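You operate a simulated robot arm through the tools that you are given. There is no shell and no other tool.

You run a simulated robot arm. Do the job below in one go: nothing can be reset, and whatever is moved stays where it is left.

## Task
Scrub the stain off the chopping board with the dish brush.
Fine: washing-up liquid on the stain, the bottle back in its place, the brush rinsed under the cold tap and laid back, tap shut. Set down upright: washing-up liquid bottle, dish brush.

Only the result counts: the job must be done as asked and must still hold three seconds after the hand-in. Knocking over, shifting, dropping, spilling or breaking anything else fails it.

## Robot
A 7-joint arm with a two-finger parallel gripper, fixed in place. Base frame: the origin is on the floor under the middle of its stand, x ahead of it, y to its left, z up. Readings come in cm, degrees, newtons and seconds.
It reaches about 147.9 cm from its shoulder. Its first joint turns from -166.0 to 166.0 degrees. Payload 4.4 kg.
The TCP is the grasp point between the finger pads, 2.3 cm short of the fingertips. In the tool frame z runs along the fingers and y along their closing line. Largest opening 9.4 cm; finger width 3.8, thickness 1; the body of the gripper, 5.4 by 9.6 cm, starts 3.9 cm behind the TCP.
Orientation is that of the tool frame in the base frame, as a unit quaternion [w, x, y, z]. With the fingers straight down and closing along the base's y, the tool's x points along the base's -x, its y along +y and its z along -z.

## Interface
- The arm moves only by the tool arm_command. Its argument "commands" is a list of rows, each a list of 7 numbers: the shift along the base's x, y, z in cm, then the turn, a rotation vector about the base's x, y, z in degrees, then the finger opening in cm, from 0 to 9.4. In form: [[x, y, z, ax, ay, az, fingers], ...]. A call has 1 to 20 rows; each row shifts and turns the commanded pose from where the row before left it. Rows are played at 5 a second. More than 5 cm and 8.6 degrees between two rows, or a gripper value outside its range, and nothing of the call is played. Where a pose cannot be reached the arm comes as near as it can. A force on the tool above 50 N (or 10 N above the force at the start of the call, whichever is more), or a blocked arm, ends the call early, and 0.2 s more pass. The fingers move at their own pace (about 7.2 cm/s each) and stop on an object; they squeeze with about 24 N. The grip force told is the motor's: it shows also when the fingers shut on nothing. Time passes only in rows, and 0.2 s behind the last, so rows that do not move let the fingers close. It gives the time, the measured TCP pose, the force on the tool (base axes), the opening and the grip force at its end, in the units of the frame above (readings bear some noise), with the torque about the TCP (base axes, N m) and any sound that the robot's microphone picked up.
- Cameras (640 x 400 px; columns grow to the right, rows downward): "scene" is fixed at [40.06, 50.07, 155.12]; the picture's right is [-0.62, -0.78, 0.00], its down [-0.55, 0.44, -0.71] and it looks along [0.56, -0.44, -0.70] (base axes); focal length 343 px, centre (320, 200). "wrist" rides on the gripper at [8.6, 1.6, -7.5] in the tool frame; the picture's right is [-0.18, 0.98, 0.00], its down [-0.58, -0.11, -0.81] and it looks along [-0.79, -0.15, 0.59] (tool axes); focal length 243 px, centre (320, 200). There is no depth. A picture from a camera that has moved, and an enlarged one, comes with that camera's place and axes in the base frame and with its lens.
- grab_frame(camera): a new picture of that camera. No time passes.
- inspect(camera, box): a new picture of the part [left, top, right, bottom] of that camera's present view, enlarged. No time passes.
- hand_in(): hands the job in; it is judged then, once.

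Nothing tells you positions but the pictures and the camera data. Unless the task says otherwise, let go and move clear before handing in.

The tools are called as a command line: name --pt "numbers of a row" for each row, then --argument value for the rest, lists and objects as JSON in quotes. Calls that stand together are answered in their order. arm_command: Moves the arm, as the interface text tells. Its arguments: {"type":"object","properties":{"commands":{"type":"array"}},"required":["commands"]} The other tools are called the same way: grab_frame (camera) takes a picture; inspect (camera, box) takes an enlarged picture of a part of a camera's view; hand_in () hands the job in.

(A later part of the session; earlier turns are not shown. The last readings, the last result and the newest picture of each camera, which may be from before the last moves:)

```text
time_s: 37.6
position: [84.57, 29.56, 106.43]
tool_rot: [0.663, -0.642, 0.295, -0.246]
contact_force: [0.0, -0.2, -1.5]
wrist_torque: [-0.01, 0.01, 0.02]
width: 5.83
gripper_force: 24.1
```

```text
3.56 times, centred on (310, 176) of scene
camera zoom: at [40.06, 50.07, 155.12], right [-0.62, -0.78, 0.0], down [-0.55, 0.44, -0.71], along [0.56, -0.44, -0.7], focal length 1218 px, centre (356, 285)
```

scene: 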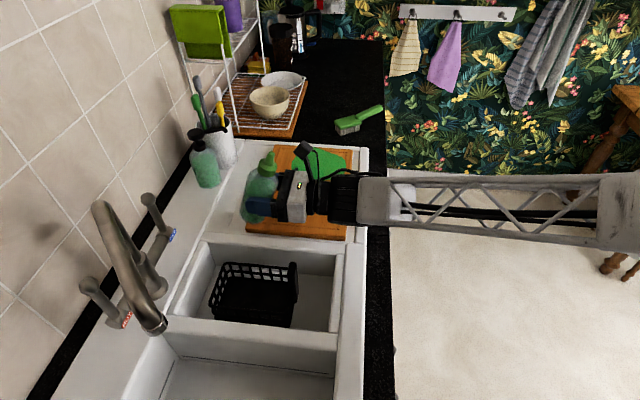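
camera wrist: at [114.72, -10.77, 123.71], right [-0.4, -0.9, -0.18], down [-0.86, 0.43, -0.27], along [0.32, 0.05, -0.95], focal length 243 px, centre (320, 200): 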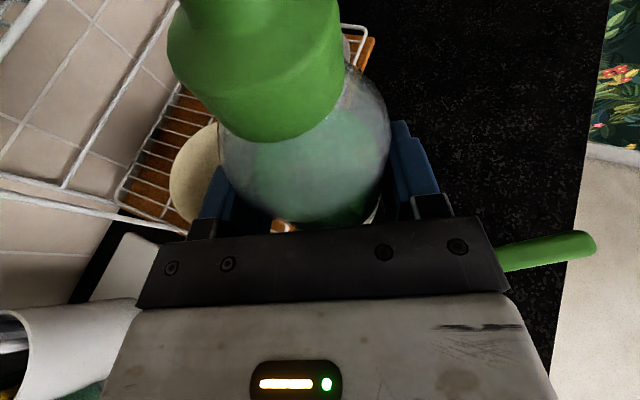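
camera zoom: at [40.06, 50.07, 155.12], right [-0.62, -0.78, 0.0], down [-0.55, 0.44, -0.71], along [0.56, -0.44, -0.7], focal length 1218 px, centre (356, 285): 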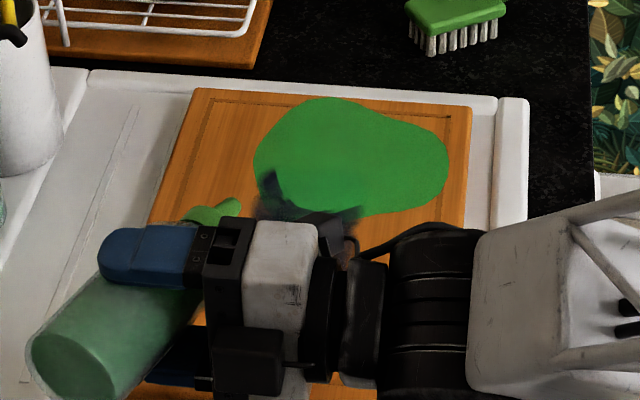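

arm_command --pt "-0.14 0.14 -0.1 6.01 6.01 0 2" --pt "0.28 -0.28 -0.1 6.01 6.01 0 2" --pt "0.42 -0.42 0 6.01 6.01 0 2" --pt "0.64 -0.64 0 6.01 6.01 0 2" --pt "2.9 -2.9 0 6.01 6.01 0 2" --pt "2.4 -2.4 0 6.01 6.01 0 2" --pt "1.91 -1.91 0 6.01 6.01 0 2" --pt "1.7 -1.7 0 6.01 6.01 0 2" --pt "-1.7 1.7 0 -6.04 -6.04 0 2" --pt "-1.91 1.91 0 -6.04 -6.04 0 2" --pt "-2.4 2.4 0 -6.04 -6.04 0 2" --pt "-2.9 2.9 0 -6.04 -6.04 0 2" --pt "-0.64 0.64 0 -6.04 -6.04 0 2" --pt "-0.42 0.42 0 -6.04 -6.04 0 2" --pt "-0.28 0.28 0 -6.04 -6.04 0 2" --pt "0 0 0 -6.04 -6.04 0 2" --pt "0 0 0.3 -6.04 -6.04 0 2"

inspect --camera "scene" --box '[220, 120, 400, 232]'

```text
time_s: 41.2
position: [84.27, 29.76, 106.64]
tool_rot: [-0.641, 0.664, -0.243, 0.299]
contact_force: [-0.7, -0.1, -1.9]
wrist_torque: [0.0, -0.02, 0.02]
width: 5.83
gripper_force: 24.5
```

```text
3.56 times, centred on (310, 176) of scene
camera zoom: at [40.06, 50.07, 155.12], right [-0.62, -0.78, 0.0], down [-0.55, 0.44, -0.71], along [0.56, -0.44, -0.7], focal length 1218 px, centre (356, 285)
```

zoom: 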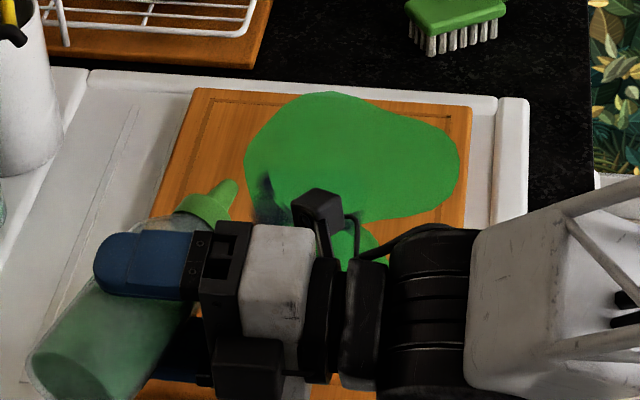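

The squirt landed on the near part of the stain too. I roll the bottle fully upright and carry it back over its place.

arm_command --pt "0 0 0.3 -5.98 -5.98 0 2" --pt "0 0 0.3 -5.98 -5.98 0 2" --pt "0 0 0.3 -5.98 -5.98 0 2" --pt "0 0 0.3 -5.98 -5.98 0 2" --pt "0 0 0.3 -5.98 -5.98 0 2" --pt "0 0 0.3 -5.98 -5.98 0 2" --pt "0 0 0.3 -5.98 -5.98 0 2" --pt "0 0 0.3 -5.98 -5.98 0 2" --pt "0 0 0.3 -5.98 -5.98 0 2" --pt "0 0 0.3 -5.98 -5.98 0 2" --pt "0 0 0 0 0 0 2"

grab_frame --camera "wrist"

```text
time_s: 43.6
position: [84.29, 29.57, 109.61]
tool_rot: [-0.274, 0.654, 0.268, 0.652]
contact_force: [-0.4, 0.2, -2.6]
wrist_torque: [-0.03, 0.0, 0.03]
width: 5.79
gripper_force: 23.8
```

```text
taken
camera wrist: at [80.22, 23.1, 118.24], right [0.69, -0.69, -0.19], down [-0.65, -0.49, -0.58], along [0.31, 0.53, -0.79], focal length 243 px, centre (320, 200)
```

wrist: 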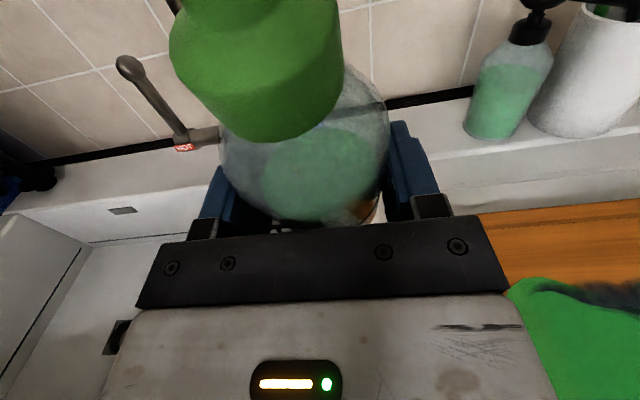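

arm_command --pt "2.685 -3.075 0.245 -4.714 4.714 0 2" --pt "2.685 -3.075 0.245 -4.714 4.714 0 2" --pt "2.685 -3.075 0.245 -4.714 4.714 0 2" --pt "2.685 -3.075 0.245 0 0 -8.125 2" --pt "2.685 -3.075 0.245 0 0 -8.125 2" --pt "2.685 -3.075 0.245 0 0 -8.125 2" --pt "2.685 -3.075 0.245 0 0 -8.125 2" --pt "2.685 -3.075 0.245 0 0 -8.125 2" --pt "2.685 -3.075 0.245 0 0 -8.125 2" --pt "2.685 -3.075 0.245 0 0 -8.125 2" --pt "2.685 -3.075 0.245 0 0 -8.125 2" --pt "2.685 -3.075 0.245 0 0 0 2" --pt "2.685 -3.075 0.245 0 0 0 2" --pt "0 0 0 0 0 0 2"

grab_frame --camera "scene"

inspect --camera "scene" --box '[220, 20, 400, 132]'

inspect --camera "scene" --box '[220, 120, 400, 232]'

grab_frame --camera "wrist"

```text
time_s: 46.6
position: [119.44, -10.27, 112.81]
tool_rot: [0.097, 0.806, -0.147, 0.565]
contact_force: [0.3, -0.1, -2.3]
wrist_torque: [0.0, 0.02, 0.01]
width: 5.82
gripper_force: 23.4
```

```text
taken
```

scene: 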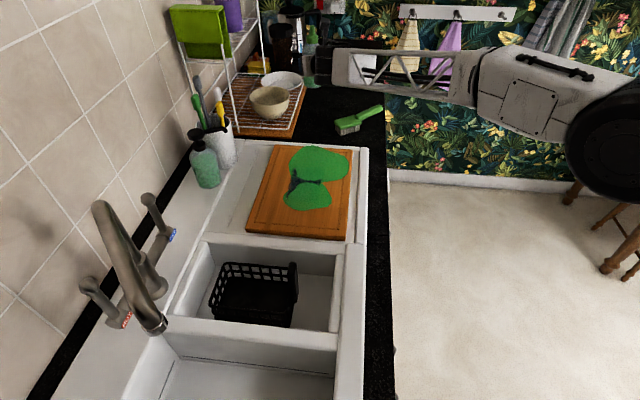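

```text
3.56 times, centred on (310, 76) of scene
camera zoom: at [40.06, 50.07, 155.12], right [-0.62, -0.78, 0.0], down [-0.55, 0.44, -0.71], along [0.56, -0.44, -0.7], focal length 1218 px, centre (356, 641)
```

zoom: 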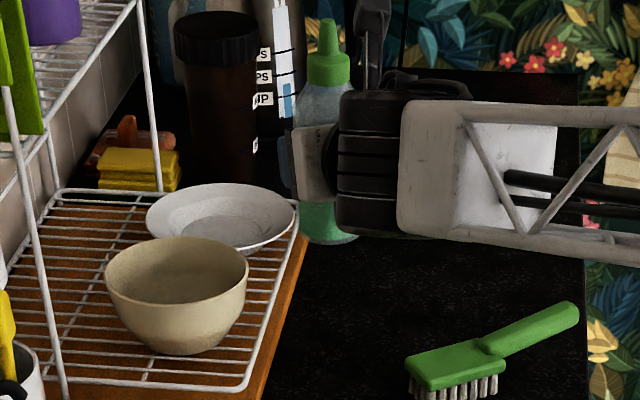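

```text
3.56 times, centred on (310, 176) of scene
camera zoom: at [40.06, 50.07, 155.12], right [-0.62, -0.78, 0.0], down [-0.55, 0.44, -0.71], along [0.56, -0.44, -0.7], focal length 1218 px, centre (356, 285)
```

zoom: 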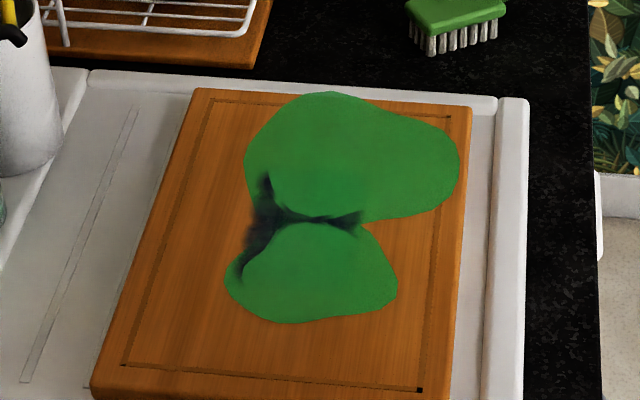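

```text
taken
camera wrist: at [114.99, -10.67, 123.51], right [-0.4, -0.9, -0.18], down [-0.86, 0.43, -0.27], along [0.32, 0.05, -0.95], focal length 243 px, centre (320, 200)
```

wrist: 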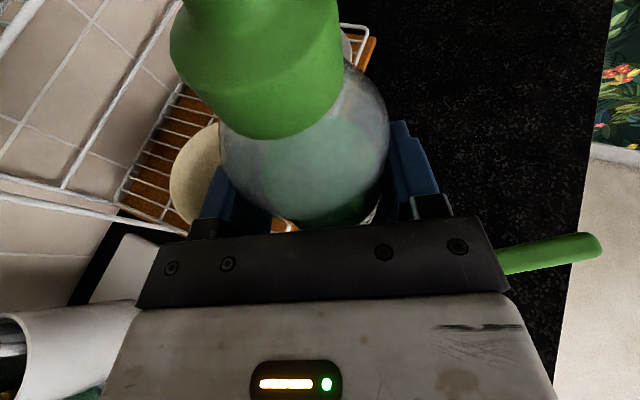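

The stain is now almost wholly covered by liquid, all on the board. I lower the bottle back to its place in steps.

arm_command --pt "-0.1 0 -4.5 0 0 0 2" --pt "-0.1 0 -4.5 0 0 0 2" --pt "-0.1 -0.1 -3.5 0 0 0 2" --pt "0 0 -1.5 0 0 0 2" --pt "0 0 0 0 0 0 2"

inspect --camera "scene" --box '[240, 60, 400, 160]'

grab_frame --camera "wrist"

```text
time_s: 47.8
position: [118.91, -10.55, 98.8]
tool_rot: [0.096, 0.806, -0.147, 0.565]
contact_force: [-0.5, -0.2, -3.0]
wrist_torque: [0.01, 0.01, -0.02]
width: 5.8
gripper_force: 23.8
```

```text
4.00 times, centred on (320, 110) of scene
camera zoom: at [40.06, 50.07, 155.12], right [-0.62, -0.78, 0.0], down [-0.55, 0.44, -0.71], along [0.56, -0.44, -0.7], focal length 1370 px, centre (320, 560)
```

zoom: 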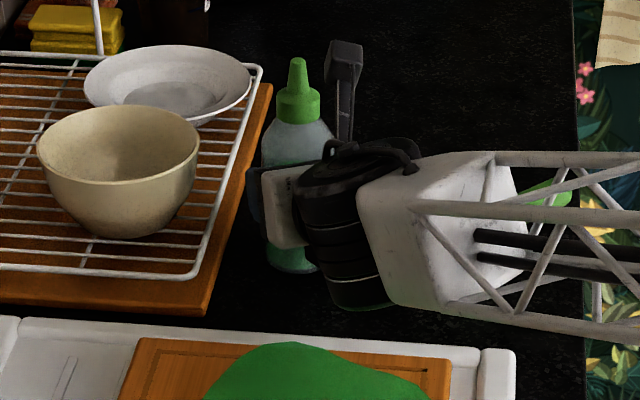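

```text
taken
camera wrist: at [114.53, -10.91, 109.55], right [-0.4, -0.9, -0.18], down [-0.86, 0.43, -0.27], along [0.32, 0.05, -0.95], focal length 243 px, centre (320, 200)
```

wrist: 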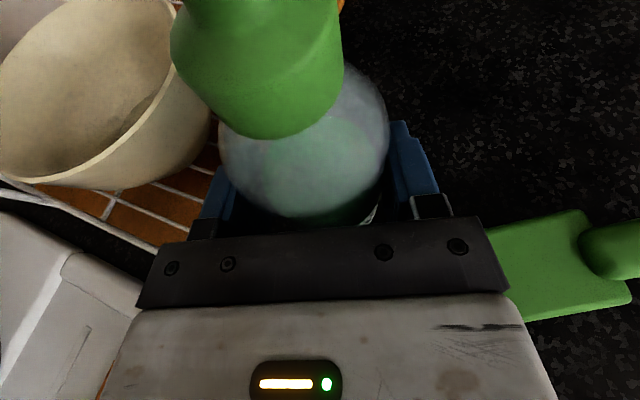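

arm_command --pt "0.1 0.05 -0.4 0 0 0 2" --pt "0.1 0.05 -0.3 0 0 0 2" --pt "0 0 -0.2 0 0 0 2" --pt "0 0 0 0 0 0 2"

```text
time_s: 48.8
position: [119.14, -10.38, 97.85]
tool_rot: [0.095, 0.806, -0.145, 0.565]
contact_force: [-0.3, -0.3, -1.7]
wrist_torque: [0.0, 0.01, 0.01]
width: 5.82
gripper_force: 23.7
```

arm_command --pt "0 0 -0.15 0 0 0 2" --pt "0 0 -0.15 0 0 0 2" --pt "0 0 0 0 0 0 2"

```text
time_s: 49.6
position: [119.18, -10.31, 97.94]
tool_rot: [0.095, 0.806, -0.145, 0.566]
contact_force: [-1.0, 0.1, 14.7]
wrist_torque: [-0.34, -0.19, -0.12]
width: 5.81
gripper_force: 23.8
```

The bottle has touched the counter (about 15 N upward). I ease off slightly and open the fingers a little at a time.

arm_command --pt "0 0 0.15 0 0 0 2" --pt "0 0 0 0 0 0 2" --pt "0 0 0 0 0 0 6.0" --pt "0 0 0 0 0 0 6.6" --pt "0 0 0 0 0 0 7.5" --pt "0 0 0 0 0 0 8.4" --pt "0 0 0 0 0 0 8.4"

grab_frame --camera "wrist"

inspect --camera "scene" --box '[240, 60, 400, 160]'

```text
time_s: 51.2
position: [119.26, -10.18, 97.83]
tool_rot: [0.097, 0.806, -0.147, 0.566]
contact_force: [0.1, 0.1, 0.0]
wrist_torque: [0.03, 0.0, -0.04]
width: 8.37
gripper_force: 0.1
```

```text
taken
camera wrist: at [114.76, -10.66, 108.48], right [-0.4, -0.9, -0.18], down [-0.86, 0.43, -0.27], along [0.32, 0.05, -0.95], focal length 243 px, centre (320, 200)
```

wrist: 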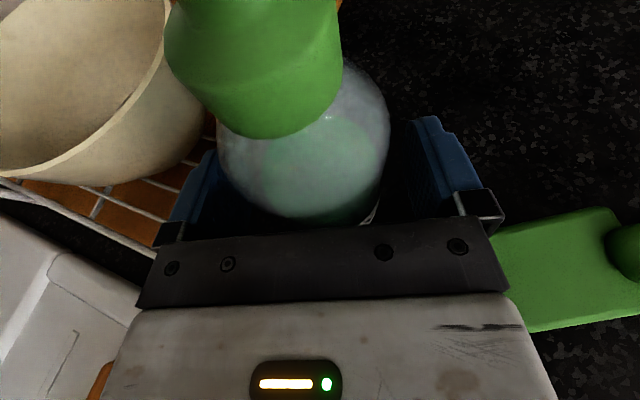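

```text
4.00 times, centred on (320, 110) of scene
camera zoom: at [40.06, 50.07, 155.12], right [-0.62, -0.78, 0.0], down [-0.55, 0.44, -0.71], along [0.56, -0.44, -0.7], focal length 1370 px, centre (320, 560)
```

zoom: 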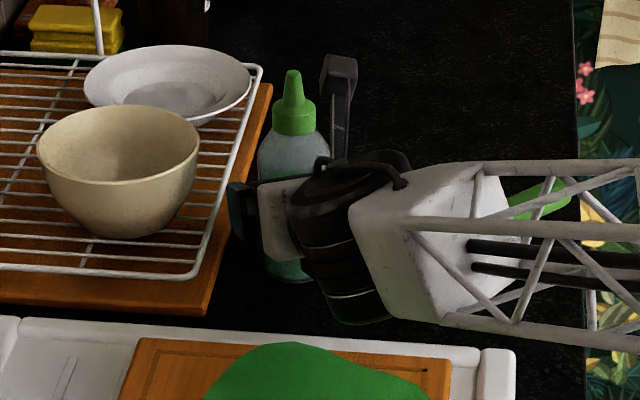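

The bottle stands upright in its spot. I back out along the finger direction and then rise.

arm_command --pt "-1.945 0.71 0.755 0 0 0 8.4" --pt "-1.945 0.71 0.755 0 0 0 8.4" --pt "-1.945 0.71 0.755 0 0 0 8.4" --pt "-1.945 0.71 0.755 0 0 0 8.4" --pt "-1.945 0.71 0.755 0 0 0 8.4" --pt "-1.945 0.71 0.755 0 0 0 8.4" --pt "-0.5 0 4 0 0 0 8.4" --pt "-0.5 0 4.5 0 0 0 8.4" --pt "-0.5 0 4.5 0 0 0 8.4" --pt "-0.5 0 4.5 0 0 0 8.4" --pt "0 0 0 0 0 0 8.4"

grab_frame --camera "wrist"

grab_frame --camera "scene"

```text
time_s: 53.6
position: [105.51, -6.08, 119.8]
tool_rot: [0.096, 0.806, -0.147, 0.565]
contact_force: [0.1, 0.3, 0.4]
wrist_torque: [0.03, -0.01, 0.0]
width: 8.4
gripper_force: 0.0
```

```text
taken
camera wrist: at [101.15, -6.41, 130.54], right [-0.4, -0.9, -0.18], down [-0.86, 0.43, -0.27], along [0.32, 0.05, -0.95], focal length 243 px, centre (320, 200)
```

wrist: 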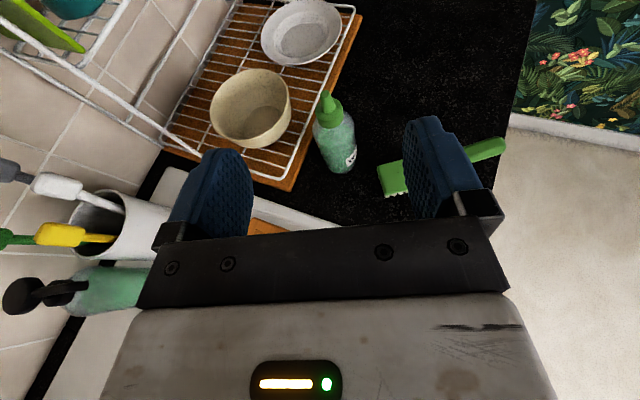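

```text
taken
```

scene: 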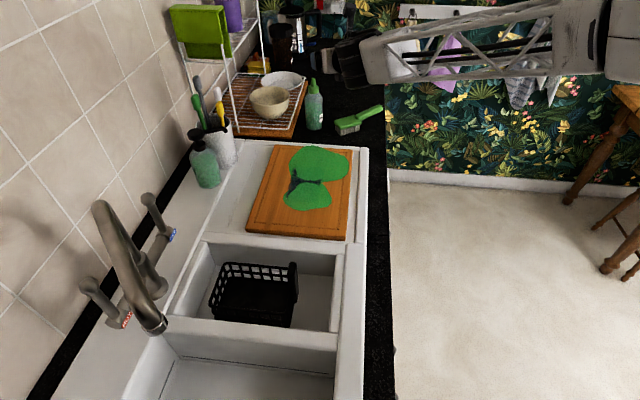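

The bottle is home and upright and the brush is untouched. Next I go to the tap with the empty gripper, look closely at the cold lever and find how it opens.

arm_command --pt "-1.96 3.1 -0.5 0 0 8.125 8.4" --pt "-1.96 3.1 -0.5 0 0 8.125 8.4" --pt "-1.96 3.1 -0.5 0 0 8.125 8.4" --pt "-1.96 3.1 -0.5 0 0 8.125 8.4" --pt "-1.96 3.1 -0.5 0 0 8.125 8.4" --pt "-1.96 3.1 -0.5 0 0 8.125 8.4" --pt "-1.96 3.1 -0.5 0 0 8.125 8.4" --pt "-1.96 3.1 -0.5 0 0 8.125 8.4" --pt "-1.96 3.1 -0.5 0 0 0 8.4" --pt "-1.96 3.1 -0.5 0 0 0 8.4" --pt "-1.96 3.1 -0.5 0 0 0 8.4" --pt "-1.96 3.1 -0.5 0 0 0 8.4" --pt "0 0 0 0 0 0 8.4"

grab_frame --camera "wrist"

grab_frame --camera "scene"

inspect --camera "wrist" --box '[180, 0, 500, 200]'

```text
time_s: 56.4
position: [82.01, 31.2, 113.74]
tool_rot: [-0.222, 0.759, 0.309, 0.529]
contact_force: [-0.6, 0.5, -0.1]
wrist_torque: [-0.02, 0.03, -0.01]
width: 8.42
gripper_force: 0.1
```

```text
taken
camera wrist: at [80.17, 26.99, 124.5], right [0.65, -0.74, -0.18], down [-0.76, -0.59, -0.27], along [0.09, 0.31, -0.95], focal length 243 px, centre (320, 200)
```

wrist: 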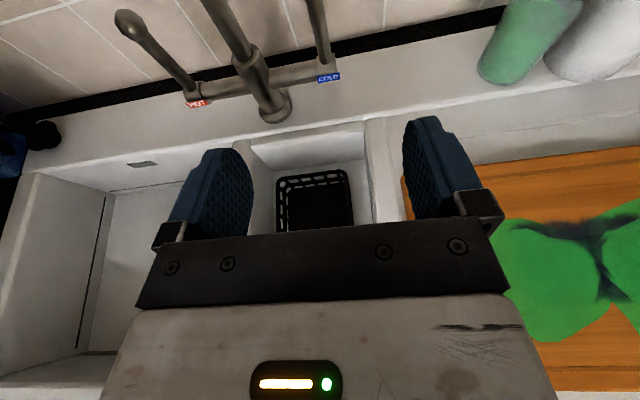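

```text
taken
```

scene: 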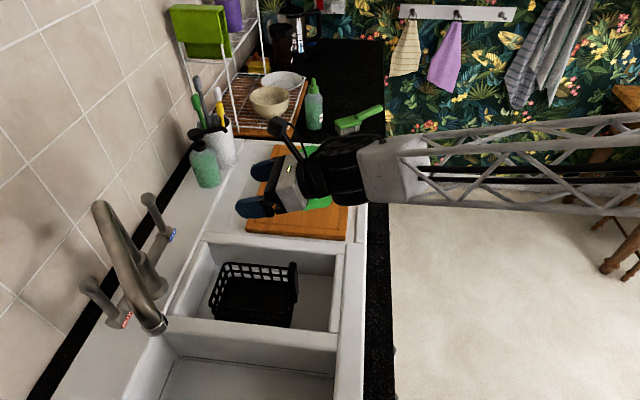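

```text
2.00 times, centred on (340, 100) of wrist
camera zoom: at [80.17, 26.99, 124.5], right [0.65, -0.74, -0.18], down [-0.76, -0.59, -0.27], along [0.09, 0.31, -0.95], focal length 485 px, centre (280, 400)
```

zoom: 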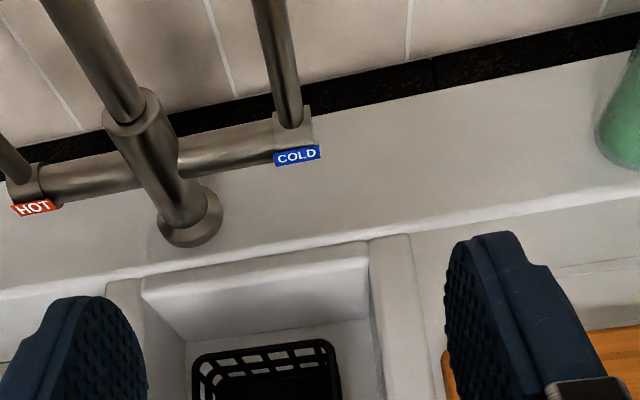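

I tilt the gripper up so the camera sees the levers and spout fully.

arm_command --pt "-0.5 -0.5 0.5 5.66 -5.66 0 8.4" --pt "-0.5 -0.5 0.5 5.66 -5.66 0 8.4" --pt "-0.5 -0.5 0.5 5.66 -5.66 0 8.4" --pt "-0.5 -0.5 0.5 5.66 -5.66 0 8.4" --pt "-0.5 -0.5 0.5 5.66 -5.66 0 8.4" --pt "0 0 0 0 0 0 8.4"

grab_frame --camera "wrist"

inspect --camera "wrist" --box '[160, 40, 480, 240]'

```text
time_s: 57.8
position: [79.41, 28.83, 116.36]
tool_rot: [-0.317, 0.531, 0.216, 0.756]
contact_force: [-0.5, 0.1, -0.2]
wrist_torque: [-0.01, -0.04, 0.0]
width: 8.38
gripper_force: 0.1
```

```text
taken
camera wrist: at [73.56, 20.29, 121.88], right [0.74, -0.65, -0.18], down [-0.48, -0.31, -0.82], along [0.47, 0.7, -0.54], focal length 243 px, centre (320, 200)
```

wrist: 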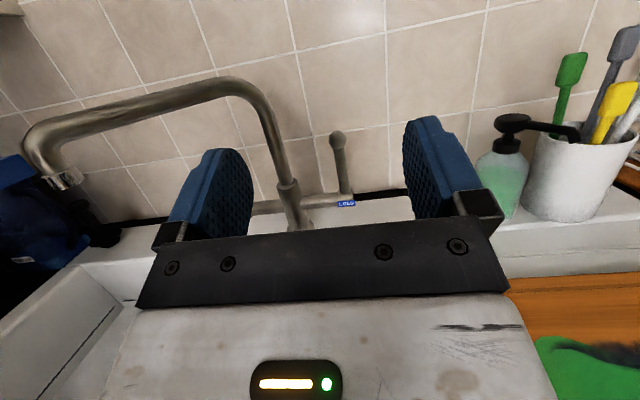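

```text
2.00 times, centred on (320, 140) of wrist
camera zoom: at [73.56, 20.29, 121.88], right [0.74, -0.65, -0.18], down [-0.48, -0.31, -0.82], along [0.47, 0.7, -0.54], focal length 485 px, centre (320, 320)
```

zoom: 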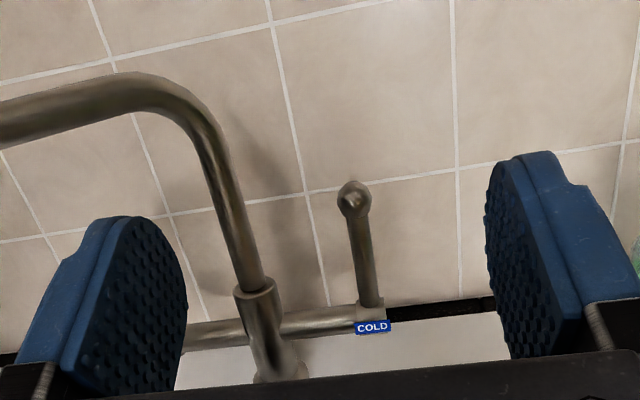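

I now know the tap layout: the spout runs toward −x with its outlet near (67,53.7,115), and the cold lever ball is near (96.8,46.8,109.4), its rod nearly vertical. I line up with the cold lever rod from the front.

arm_command --pt "1.52 1.63 -0.9 -5.3 5.3 0 6" --pt "1.52 1.63 -0.9 -5.3 5.3 0 6" --pt "1.52 1.63 -0.9 -5.3 5.3 0 6" --pt "1.52 1.63 -0.9 -5.3 5.3 0 6" --pt "1.52 1.63 -0.9 -5.3 5.3 0 6" --pt "1.52 1.63 -0.9 -5.3 5.3 0 6" --pt "0 0 0 0 0 0 6"

grab_frame --camera "wrist"

grab_frame --camera "scene"

```text
time_s: 59.4
position: [88.45, 38.48, 110.89]
tool_rot: [-0.208, 0.781, 0.318, 0.496]
contact_force: [0.8, 0.0, -0.7]
wrist_torque: [-0.03, 0.01, 0.0]
width: 6.02
gripper_force: 0.0
```

```text
taken
camera wrist: at [87.44, 34.97, 121.88], right [0.64, -0.75, -0.18], down [-0.77, -0.61, -0.18], along [0.03, 0.25, -0.97], focal length 243 px, centre (320, 200)
```

wrist: 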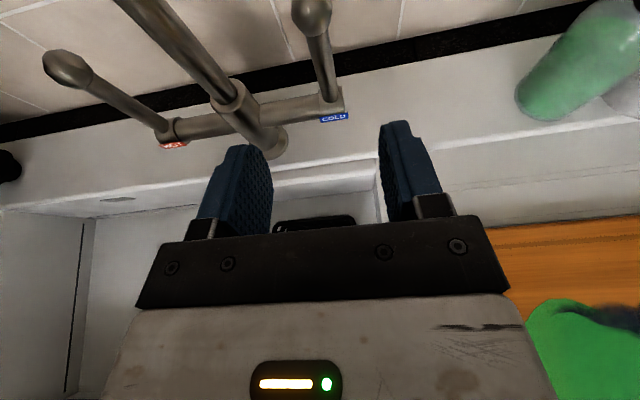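

```text
taken
```

scene: 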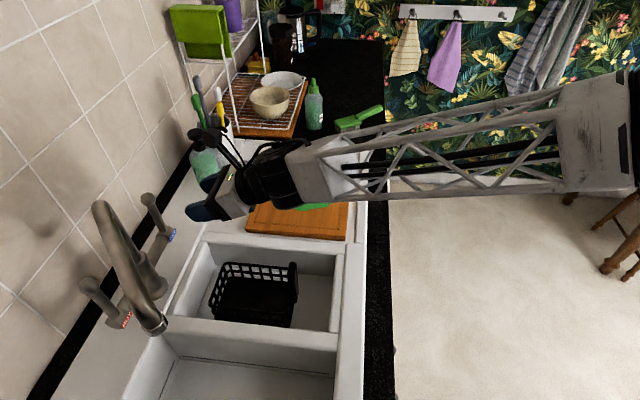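

Aligned: the rod lies midway between the fingers. I move in along the finger direction.

arm_command --pt "1.667 1.667 -1.1 0 0 0 6" --pt "1.667 1.667 -1.1 0 0 0 6" --pt "1.667 1.667 -1.1 0 0 0 6" --pt "1.667 1.667 -1.1 0 0 0 6" --pt "1.667 1.667 -1.1 0 0 0 6" --pt "0 0 0 0 0 0 6"

grab_frame --camera "wrist"

inspect --camera "scene" --box '[60, 150, 260, 275]'

```text
time_s: 60.8
position: [96.98, 46.78, 105.44]
tool_rot: [-0.209, 0.781, 0.319, 0.495]
contact_force: [-0.1, -0.5, -0.1]
wrist_torque: [0.01, 0.01, -0.02]
width: 6.03
gripper_force: 0.1
```

```text
taken
camera wrist: at [95.98, 43.25, 116.45], right [0.64, -0.75, -0.18], down [-0.77, -0.61, -0.19], along [0.03, 0.25, -0.97], focal length 243 px, centre (320, 200)
```

wrist: 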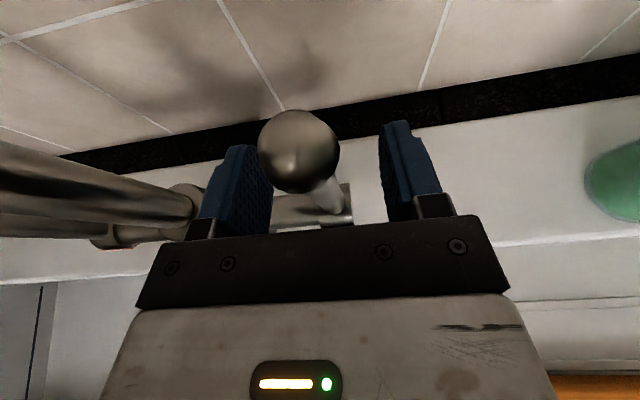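

```text
3.20 times, centred on (160, 212) of scene
camera zoom: at [40.06, 50.07, 155.12], right [-0.62, -0.78, 0.0], down [-0.55, 0.44, -0.71], along [0.56, -0.44, -0.7], focal length 1096 px, centre (832, 160)
```

zoom: 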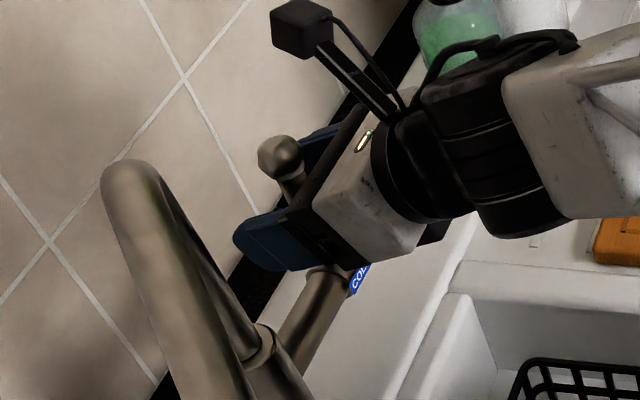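

The rod is between the fingers. I close on it gently and watch the forces.

arm_command --pt "0 0 0 0 0 0 3" --pt "0 0 0 0 0 0 1.5" --pt "0 0 0 0 0 0 0.5" --pt "0 0 0 0 0 0 0.5" --pt "0 0 0 0 0 0 0.5"

grab_frame --camera "wrist"

```text
time_s: 62.0
position: [97.05, 46.84, 105.39]
tool_rot: [-0.209, 0.781, 0.32, 0.494]
contact_force: [-1.3, 5.0, -0.6]
wrist_torque: [-0.9, -1.12, 0.01]
width: 1.67
gripper_force: 44.9
```

```text
taken
camera wrist: at [95.95, 43.27, 116.46], right [0.64, -0.75, -0.18], down [-0.77, -0.61, -0.19], along [0.03, 0.25, -0.97], focal length 243 px, centre (320, 200)
```

wrist: 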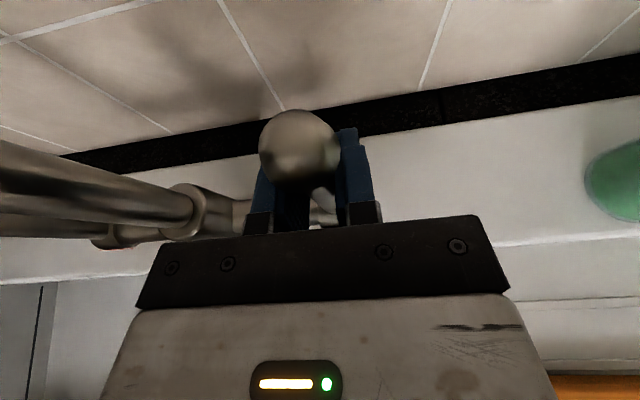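

Gripped on the rod. I try a small pull toward the front, rotating with the lever, and watch force and sound.

arm_command --pt "-0.35 -0.35 -0.06 2.83 -2.83 0 0.5" --pt "-0.35 -0.35 -0.09 2.83 -2.83 0 0.5" --pt "0 0 0 0 0 0 0.5"

inspect --camera "scene" --box '[60, 150, 260, 275]'

```text
time_s: 62.8
position: [96.37, 46.02, 105.31]
tool_rot: [-0.231, 0.743, 0.303, 0.55]
contact_force: [-0.8, 17.9, 9.0]
wrist_torque: [-0.27, -1.57, -0.15]
width: 1.67
gripper_force: 45.1
```

```text
3.20 times, centred on (160, 212) of scene
camera zoom: at [40.06, 50.07, 155.12], right [-0.62, -0.78, 0.0], down [-0.55, 0.44, -0.71], along [0.56, -0.44, -0.7], focal length 1096 px, centre (832, 160)
```

zoom: 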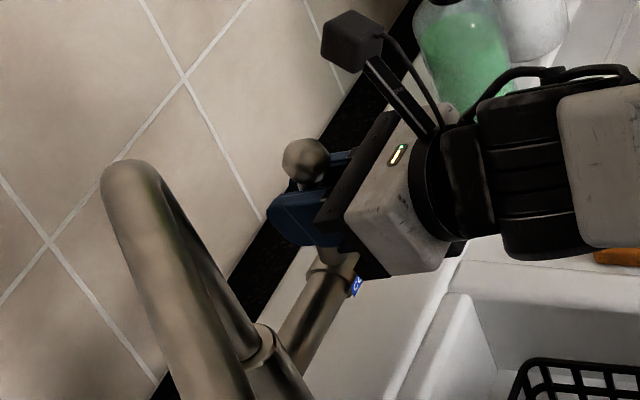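

The lever moves forward with the gripper. I keep pulling it along its arc.

arm_command --pt "-0.38 -0.38 -0.161 3.18 -3.18 0 0.5" --pt "-0.37 -0.37 -0.203 3.18 -3.18 0 0.5" --pt "-0.358 -0.358 -0.245 3.18 -3.18 0 0.5" --pt "0 0 0 0 0 0 0.5"

grab_frame --camera "scene"

inspect --camera "scene" --box '[60, 150, 260, 275]'

```text
time_s: 63.8
position: [95.19, 44.99, 104.88]
tool_rot: [-0.266, 0.672, 0.275, 0.633]
contact_force: [-26.7, 12.3, 30.8]
wrist_torque: [-0.53, -0.78, -0.36]
width: 1.67
gripper_force: 44.8
```

```text
taken
```

scene: 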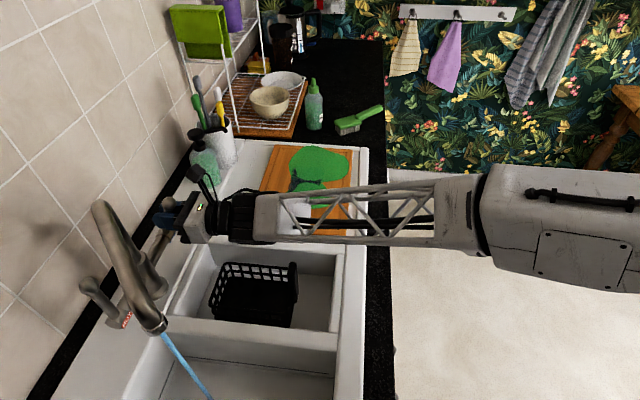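

```text
3.20 times, centred on (160, 212) of scene
camera zoom: at [40.06, 50.07, 155.12], right [-0.62, -0.78, 0.0], down [-0.55, 0.44, -0.71], along [0.56, -0.44, -0.7], focal length 1096 px, centre (832, 160)
```

zoom: 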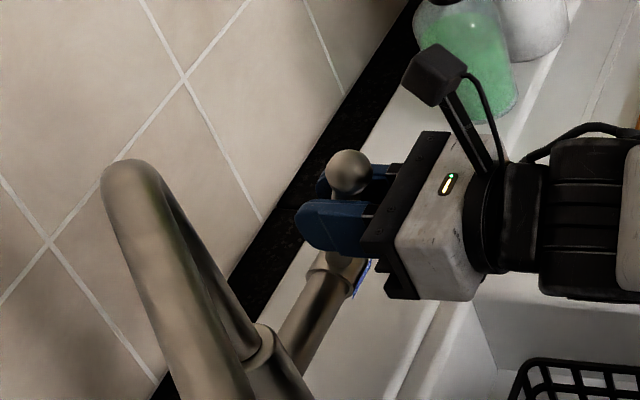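

Water is now running from the spout into the main basin. I let go of the lever and back off, leaving the tap open for the rinse.

arm_command --pt "0 0 0 0 0 0 2.5" --pt "0 0 0 0 0 0 4.5" --pt "0 0 0 0 0 0 6" --pt "0 0 0 0 0 0 6"

grab_frame --camera "wrist"

inspect --camera "scene" --box '[60, 150, 260, 275]'

```text
time_s: 64.8
position: [95.16, 44.92, 104.49]
tool_rot: [-0.266, 0.674, 0.275, 0.632]
contact_force: [0.2, -0.4, 0.9]
wrist_torque: [-0.02, 0.03, 0.0]
width: 5.97
gripper_force: 0.0
```

```text
taken
camera wrist: at [91.49, 38.69, 113.7], right [0.69, -0.7, -0.19], down [-0.68, -0.51, -0.53], along [0.27, 0.5, -0.83], focal length 243 px, centre (320, 200)
```

wrist: 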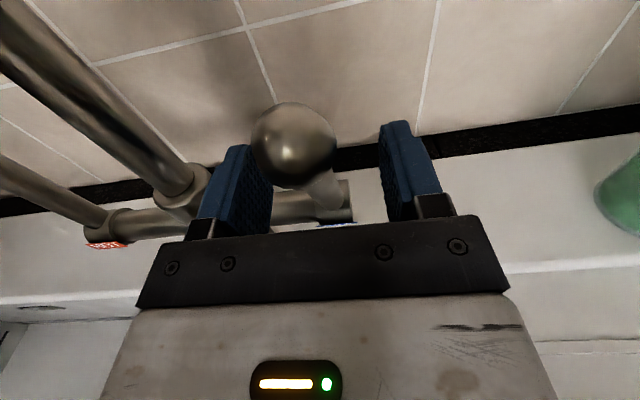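

```text
3.20 times, centred on (160, 212) of scene
camera zoom: at [40.06, 50.07, 155.12], right [-0.62, -0.78, 0.0], down [-0.55, 0.44, -0.71], along [0.56, -0.44, -0.7], focal length 1096 px, centre (832, 160)
```

zoom: 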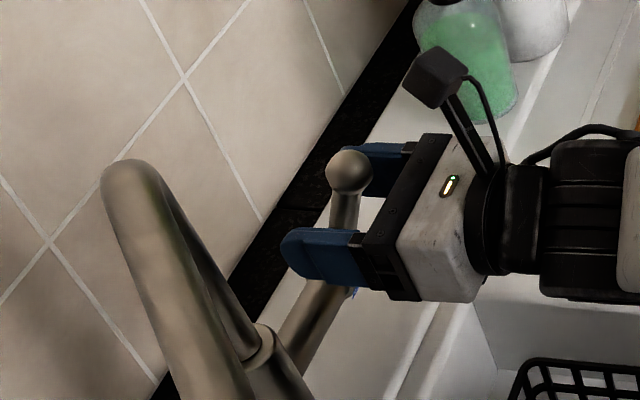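

The lever stays open. I retreat and go up, heading for the brush.

arm_command --pt "-1.76 -1.76 0.15 0 0 0 6" --pt "-1.76 -1.76 0.15 0 0 0 6" --pt "-1.76 -1.76 0.15 0 0 0 6" --pt "-1.76 -1.76 0.15 0 0 0 6" --pt "-1.76 -1.76 0.15 0 0 0 6" --pt "-1.76 -1.76 1.5 0 0 0 6" --pt "0 -3 3 0 0 -8 6" --pt "1 -3.5 3 0 0 -8 6" --pt "1 -3.5 3 0 0 -8 6" --pt "1 -3.5 2 0 0 -8 6" --pt "1 -3.5 1 0 0 -8 6" --pt "1 -3.5 0 0 0 -8 6" --pt "1 -3.5 0 0 0 -8 6" --pt "1 -3.5 0 0 0 -8 6" --pt "0 0 0 0 0 0 6"

grab_frame --camera "scene"

inspect --camera "scene" --box '[40, 160, 360, 400]'

```text
time_s: 68.0
position: [92.89, -8.97, 120.32]
tool_rot: [0.006, 0.734, -0.056, 0.677]
contact_force: [0.8, -0.4, 0.7]
wrist_torque: [0.01, 0.01, -0.01]
width: 5.99
gripper_force: 0.1
out of reach, approached as far as the arm can: row 10, 11, 12, 13, 14
```

```text
taken
```

scene: 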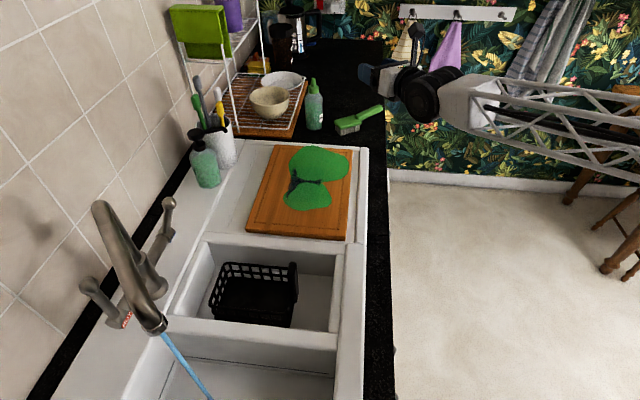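

```text
1.67 times, centred on (200, 280) of scene
camera zoom: at [40.06, 50.07, 155.12], right [-0.62, -0.78, 0.0], down [-0.55, 0.44, -0.71], along [0.56, -0.44, -0.7], focal length 571 px, centre (520, 67)
```

zoom: 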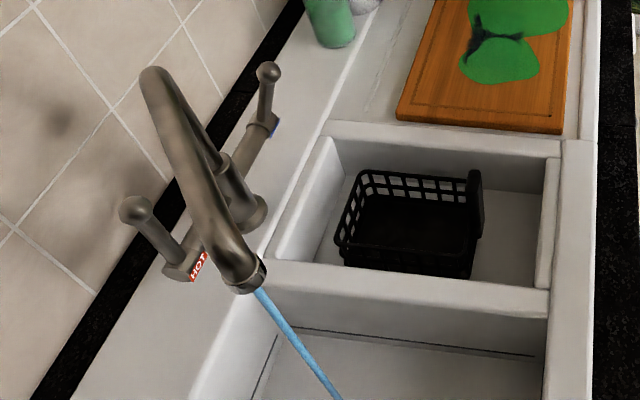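

Some rows were reported out of reach, so I send a still row to see where the arm settles before going on.

arm_command --pt "0 0 0 0 0 0 6"

grab_frame --camera "wrist"

```text
time_s: 68.4
position: [92.93, -8.88, 120.44]
tool_rot: [0.008, 0.734, -0.057, 0.677]
contact_force: [-0.5, -0.1, 0.2]
wrist_torque: [-0.03, 0.01, 0.01]
width: 6.0
gripper_force: 0.0
```

```text
taken
camera wrist: at [86.0, -10.62, 129.59], right [-0.11, -0.96, -0.25], down [-0.84, 0.22, -0.5], along [0.54, 0.15, -0.83], focal length 243 px, centre (320, 200)
```

wrist: 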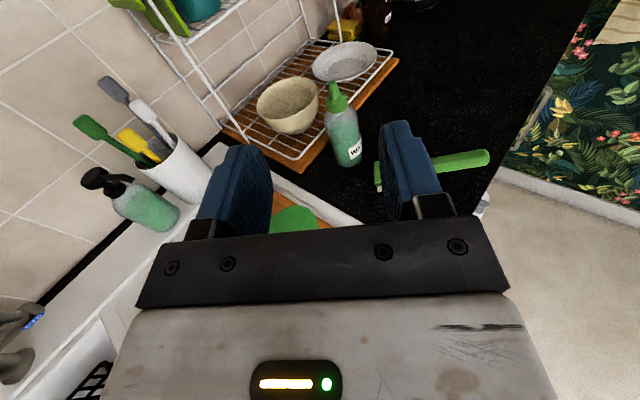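

The arm is fine; I now turn the gripper to point straight down, with its closing line across the brush handle, while moving over the brush.

arm_command --pt "1.0 -1.11 0 5.238 4.145 -5.288 6" --pt "1.0 -1.11 0 5.238 4.145 -5.288 6" --pt "1.0 -1.11 0 5.238 4.145 -5.288 6" --pt "1.0 -1.11 0 5.238 4.145 -5.288 6" --pt "1.0 -1.11 0 5.238 4.145 -5.288 6" --pt "1.0 -1.11 0 5.238 4.145 -5.288 6" --pt "1.0 -1.11 0 5.238 4.145 -5.288 6"

grab_frame --camera "scene"

```text
time_s: 70.0
position: [99.2, -12.72, 118.8]
tool_rot: [-0.008, 0.812, -0.443, 0.379]
contact_force: [-0.1, -0.4, -0.1]
wrist_torque: [0.02, 0.01, 0.01]
width: 5.97
gripper_force: 0.1
out of reach, approached as far as the arm can: row 1, 2
```

```text
taken
```

scene: 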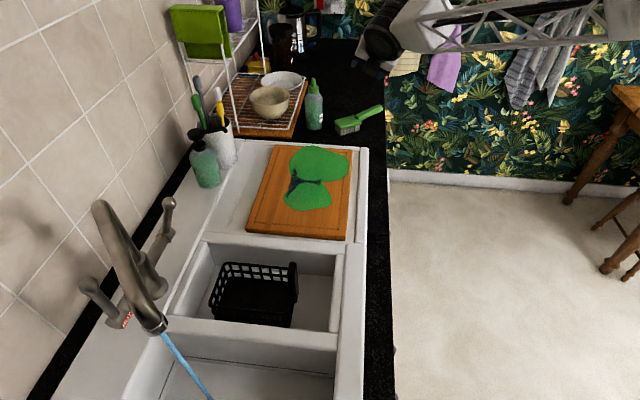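

arm_command --pt "1.35 -1.46 -0.6 4.364 3.687 -5.311 6" --pt "1.35 -1.46 -0.6 4.364 3.687 -5.311 6" --pt "1.35 -1.46 -0.6 4.364 3.687 -5.311 6" --pt "1.35 -1.46 -0.6 4.364 3.687 -5.311 6" --pt "1.35 -1.46 -0.6 4.364 3.687 -5.311 6" --pt "1.35 -1.46 -0.6 4.364 3.687 -5.311 6" --pt "1.35 -1.46 -0.6 4.364 3.687 -5.311 6" --pt "1.35 -1.46 -0.6 4.364 3.687 -5.311 6" --pt "0 0 0 0 0 0 6"

grab_frame --camera "scene"

grab_frame --camera "wrist"

```text
time_s: 72.0
position: [109.99, -24.6, 113.81]
tool_rot: [-0.002, -0.629, 0.777, 0.001]
contact_force: [-0.6, -0.5, -0.2]
wrist_torque: [-0.02, 0.01, -0.01]
width: 6.0
gripper_force: 0.0
```

```text
taken
```

scene: 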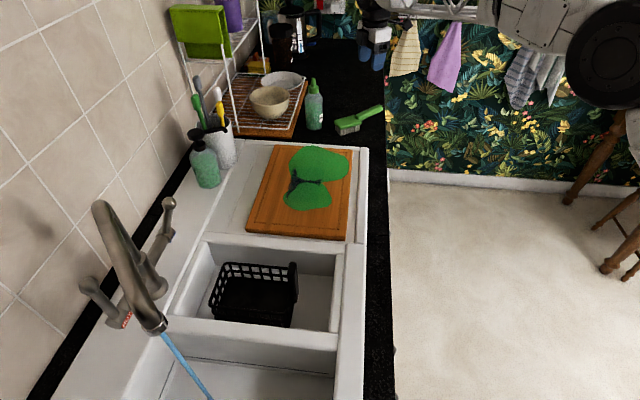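

```text
taken
camera wrist: at [106.58, -32.85, 121.39], right [-0.92, 0.39, 0.0], down [0.23, 0.55, 0.81], along [0.31, 0.74, -0.59], focal length 243 px, centre (320, 200)
```

wrist: 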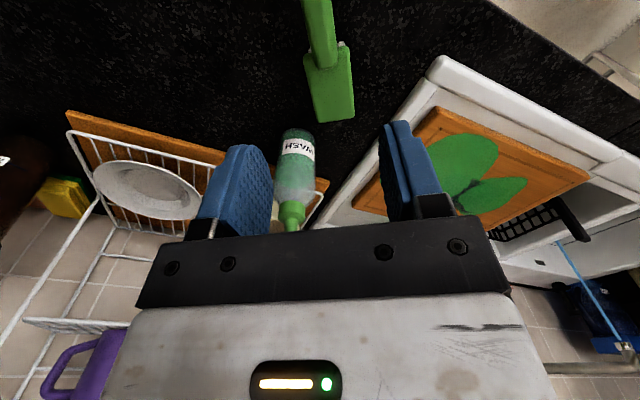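

The gripper is vertical above the brush and the camera sees it well. I zoom in to refine its position.

inspect --camera "wrist" --box '[240, 0, 432, 120]'

inspect --camera "scene" --box '[320, 90, 400, 140]'

```text
3.33 times, centred on (336, 60) of wrist
camera zoom: at [106.58, -32.85, 121.39], right [-0.92, 0.39, 0.0], down [0.23, 0.55, 0.81], along [0.31, 0.74, -0.59], focal length 809 px, centre (267, 667)
```

zoom: 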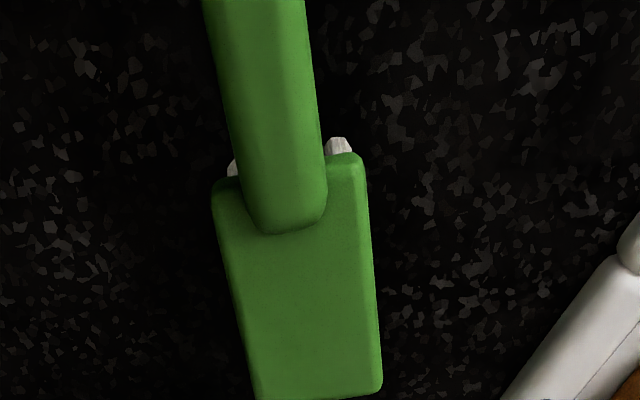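

```text
8.00 times, centred on (360, 115) of scene
camera zoom: at [40.06, 50.07, 155.12], right [-0.62, -0.78, 0.0], down [-0.55, 0.44, -0.71], along [0.56, -0.44, -0.7], focal length 2741 px, centre (0, 880)
```

zoom: 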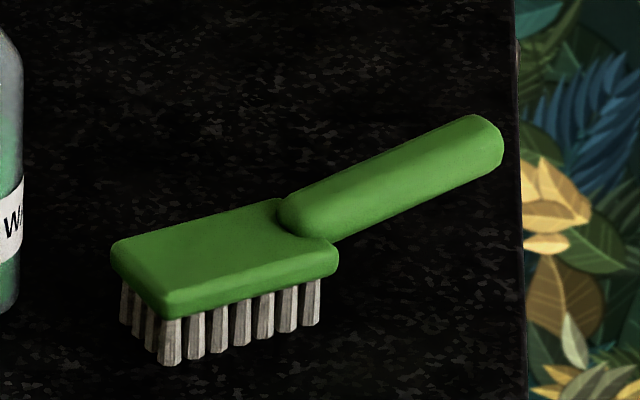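

The brush axis runs through (110.3,-22.15) along (0.21,0.98), and the handle centre is at z≈95 near the neck. I lower the open gripper over the handle next to the head.

arm_command --pt "-0.1 0 -5 0 0 0 6" --pt "-0.1 0 -5 0 0 0 6" --pt "0 0 -4.5 0 0 0 6" --pt "0 0 -2 0 0 0 6" --pt "0 0 -1 0 0 0 6" --pt "0 0 0 0 0 0 6"

grab_frame --camera "wrist"

inspect --camera "scene" --box '[300, 70, 412, 140]'

```text
time_s: 73.4
position: [109.84, -24.47, 96.31]
tool_rot: [-0.001, -0.629, 0.778, 0.0]
contact_force: [-0.3, -0.2, -0.3]
wrist_torque: [0.0, -0.01, 0.01]
width: 6.03
gripper_force: 0.1
```

```text
taken
camera wrist: at [106.36, -32.7, 103.83], right [-0.92, 0.39, 0.0], down [0.23, 0.55, 0.8], along [0.31, 0.74, -0.59], focal length 243 px, centre (320, 200)
```

wrist: 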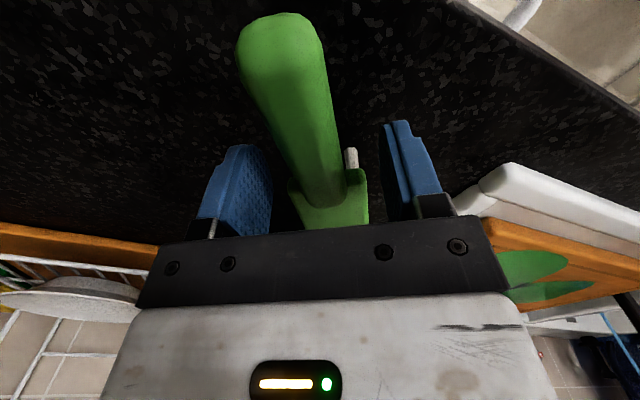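

```text
5.71 times, centred on (356, 105) of scene
camera zoom: at [40.06, 50.07, 155.12], right [-0.62, -0.78, 0.0], down [-0.55, 0.44, -0.71], along [0.56, -0.44, -0.7], focal length 1958 px, centre (114, 743)
```

zoom: 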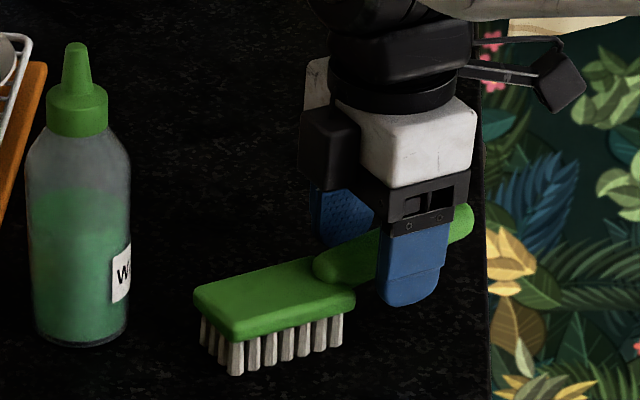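

arm_command --pt "0 0 -0.8 0 0 0 6" --pt "0 0 -0.6 0 0 0 6" --pt "0 0 0 0 0 0 4" --pt "0 0 0 0 0 0 2.5" --pt "0 0 0 0 0 0 1" --pt "0 0 0 0 0 0 0.5" --pt "0 0 0 0 0 0 0.5"

grab_frame --camera "wrist"

inspect --camera "scene" --box '[300, 70, 412, 140]'

```text
time_s: 75.0
position: [109.74, -24.47, 94.89]
tool_rot: [0.0, -0.629, 0.778, 0.0]
contact_force: [1.5, -0.5, -1.2]
wrist_torque: [0.05, 0.01, -0.04]
width: 2.58
gripper_force: 24.1
```

```text
taken
camera wrist: at [106.36, -32.76, 102.43], right [-0.92, 0.39, 0.0], down [0.23, 0.55, 0.8], along [0.31, 0.74, -0.59], focal length 243 px, centre (320, 200)
```

wrist: 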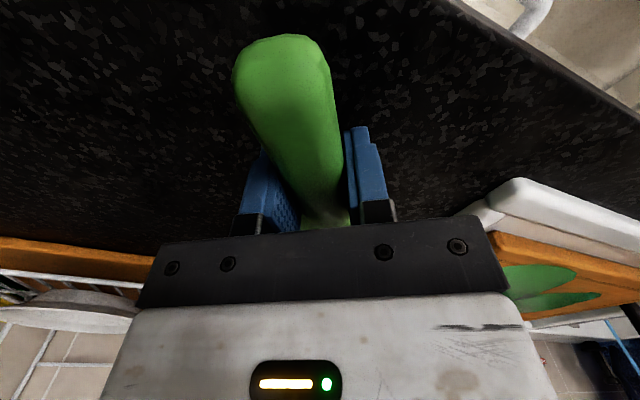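

```text
5.71 times, centred on (356, 105) of scene
camera zoom: at [40.06, 50.07, 155.12], right [-0.62, -0.78, 0.0], down [-0.55, 0.44, -0.71], along [0.56, -0.44, -0.7], focal length 1958 px, centre (114, 743)
```

zoom: 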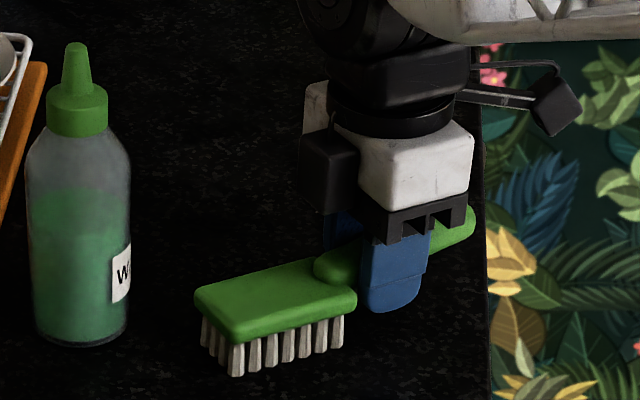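

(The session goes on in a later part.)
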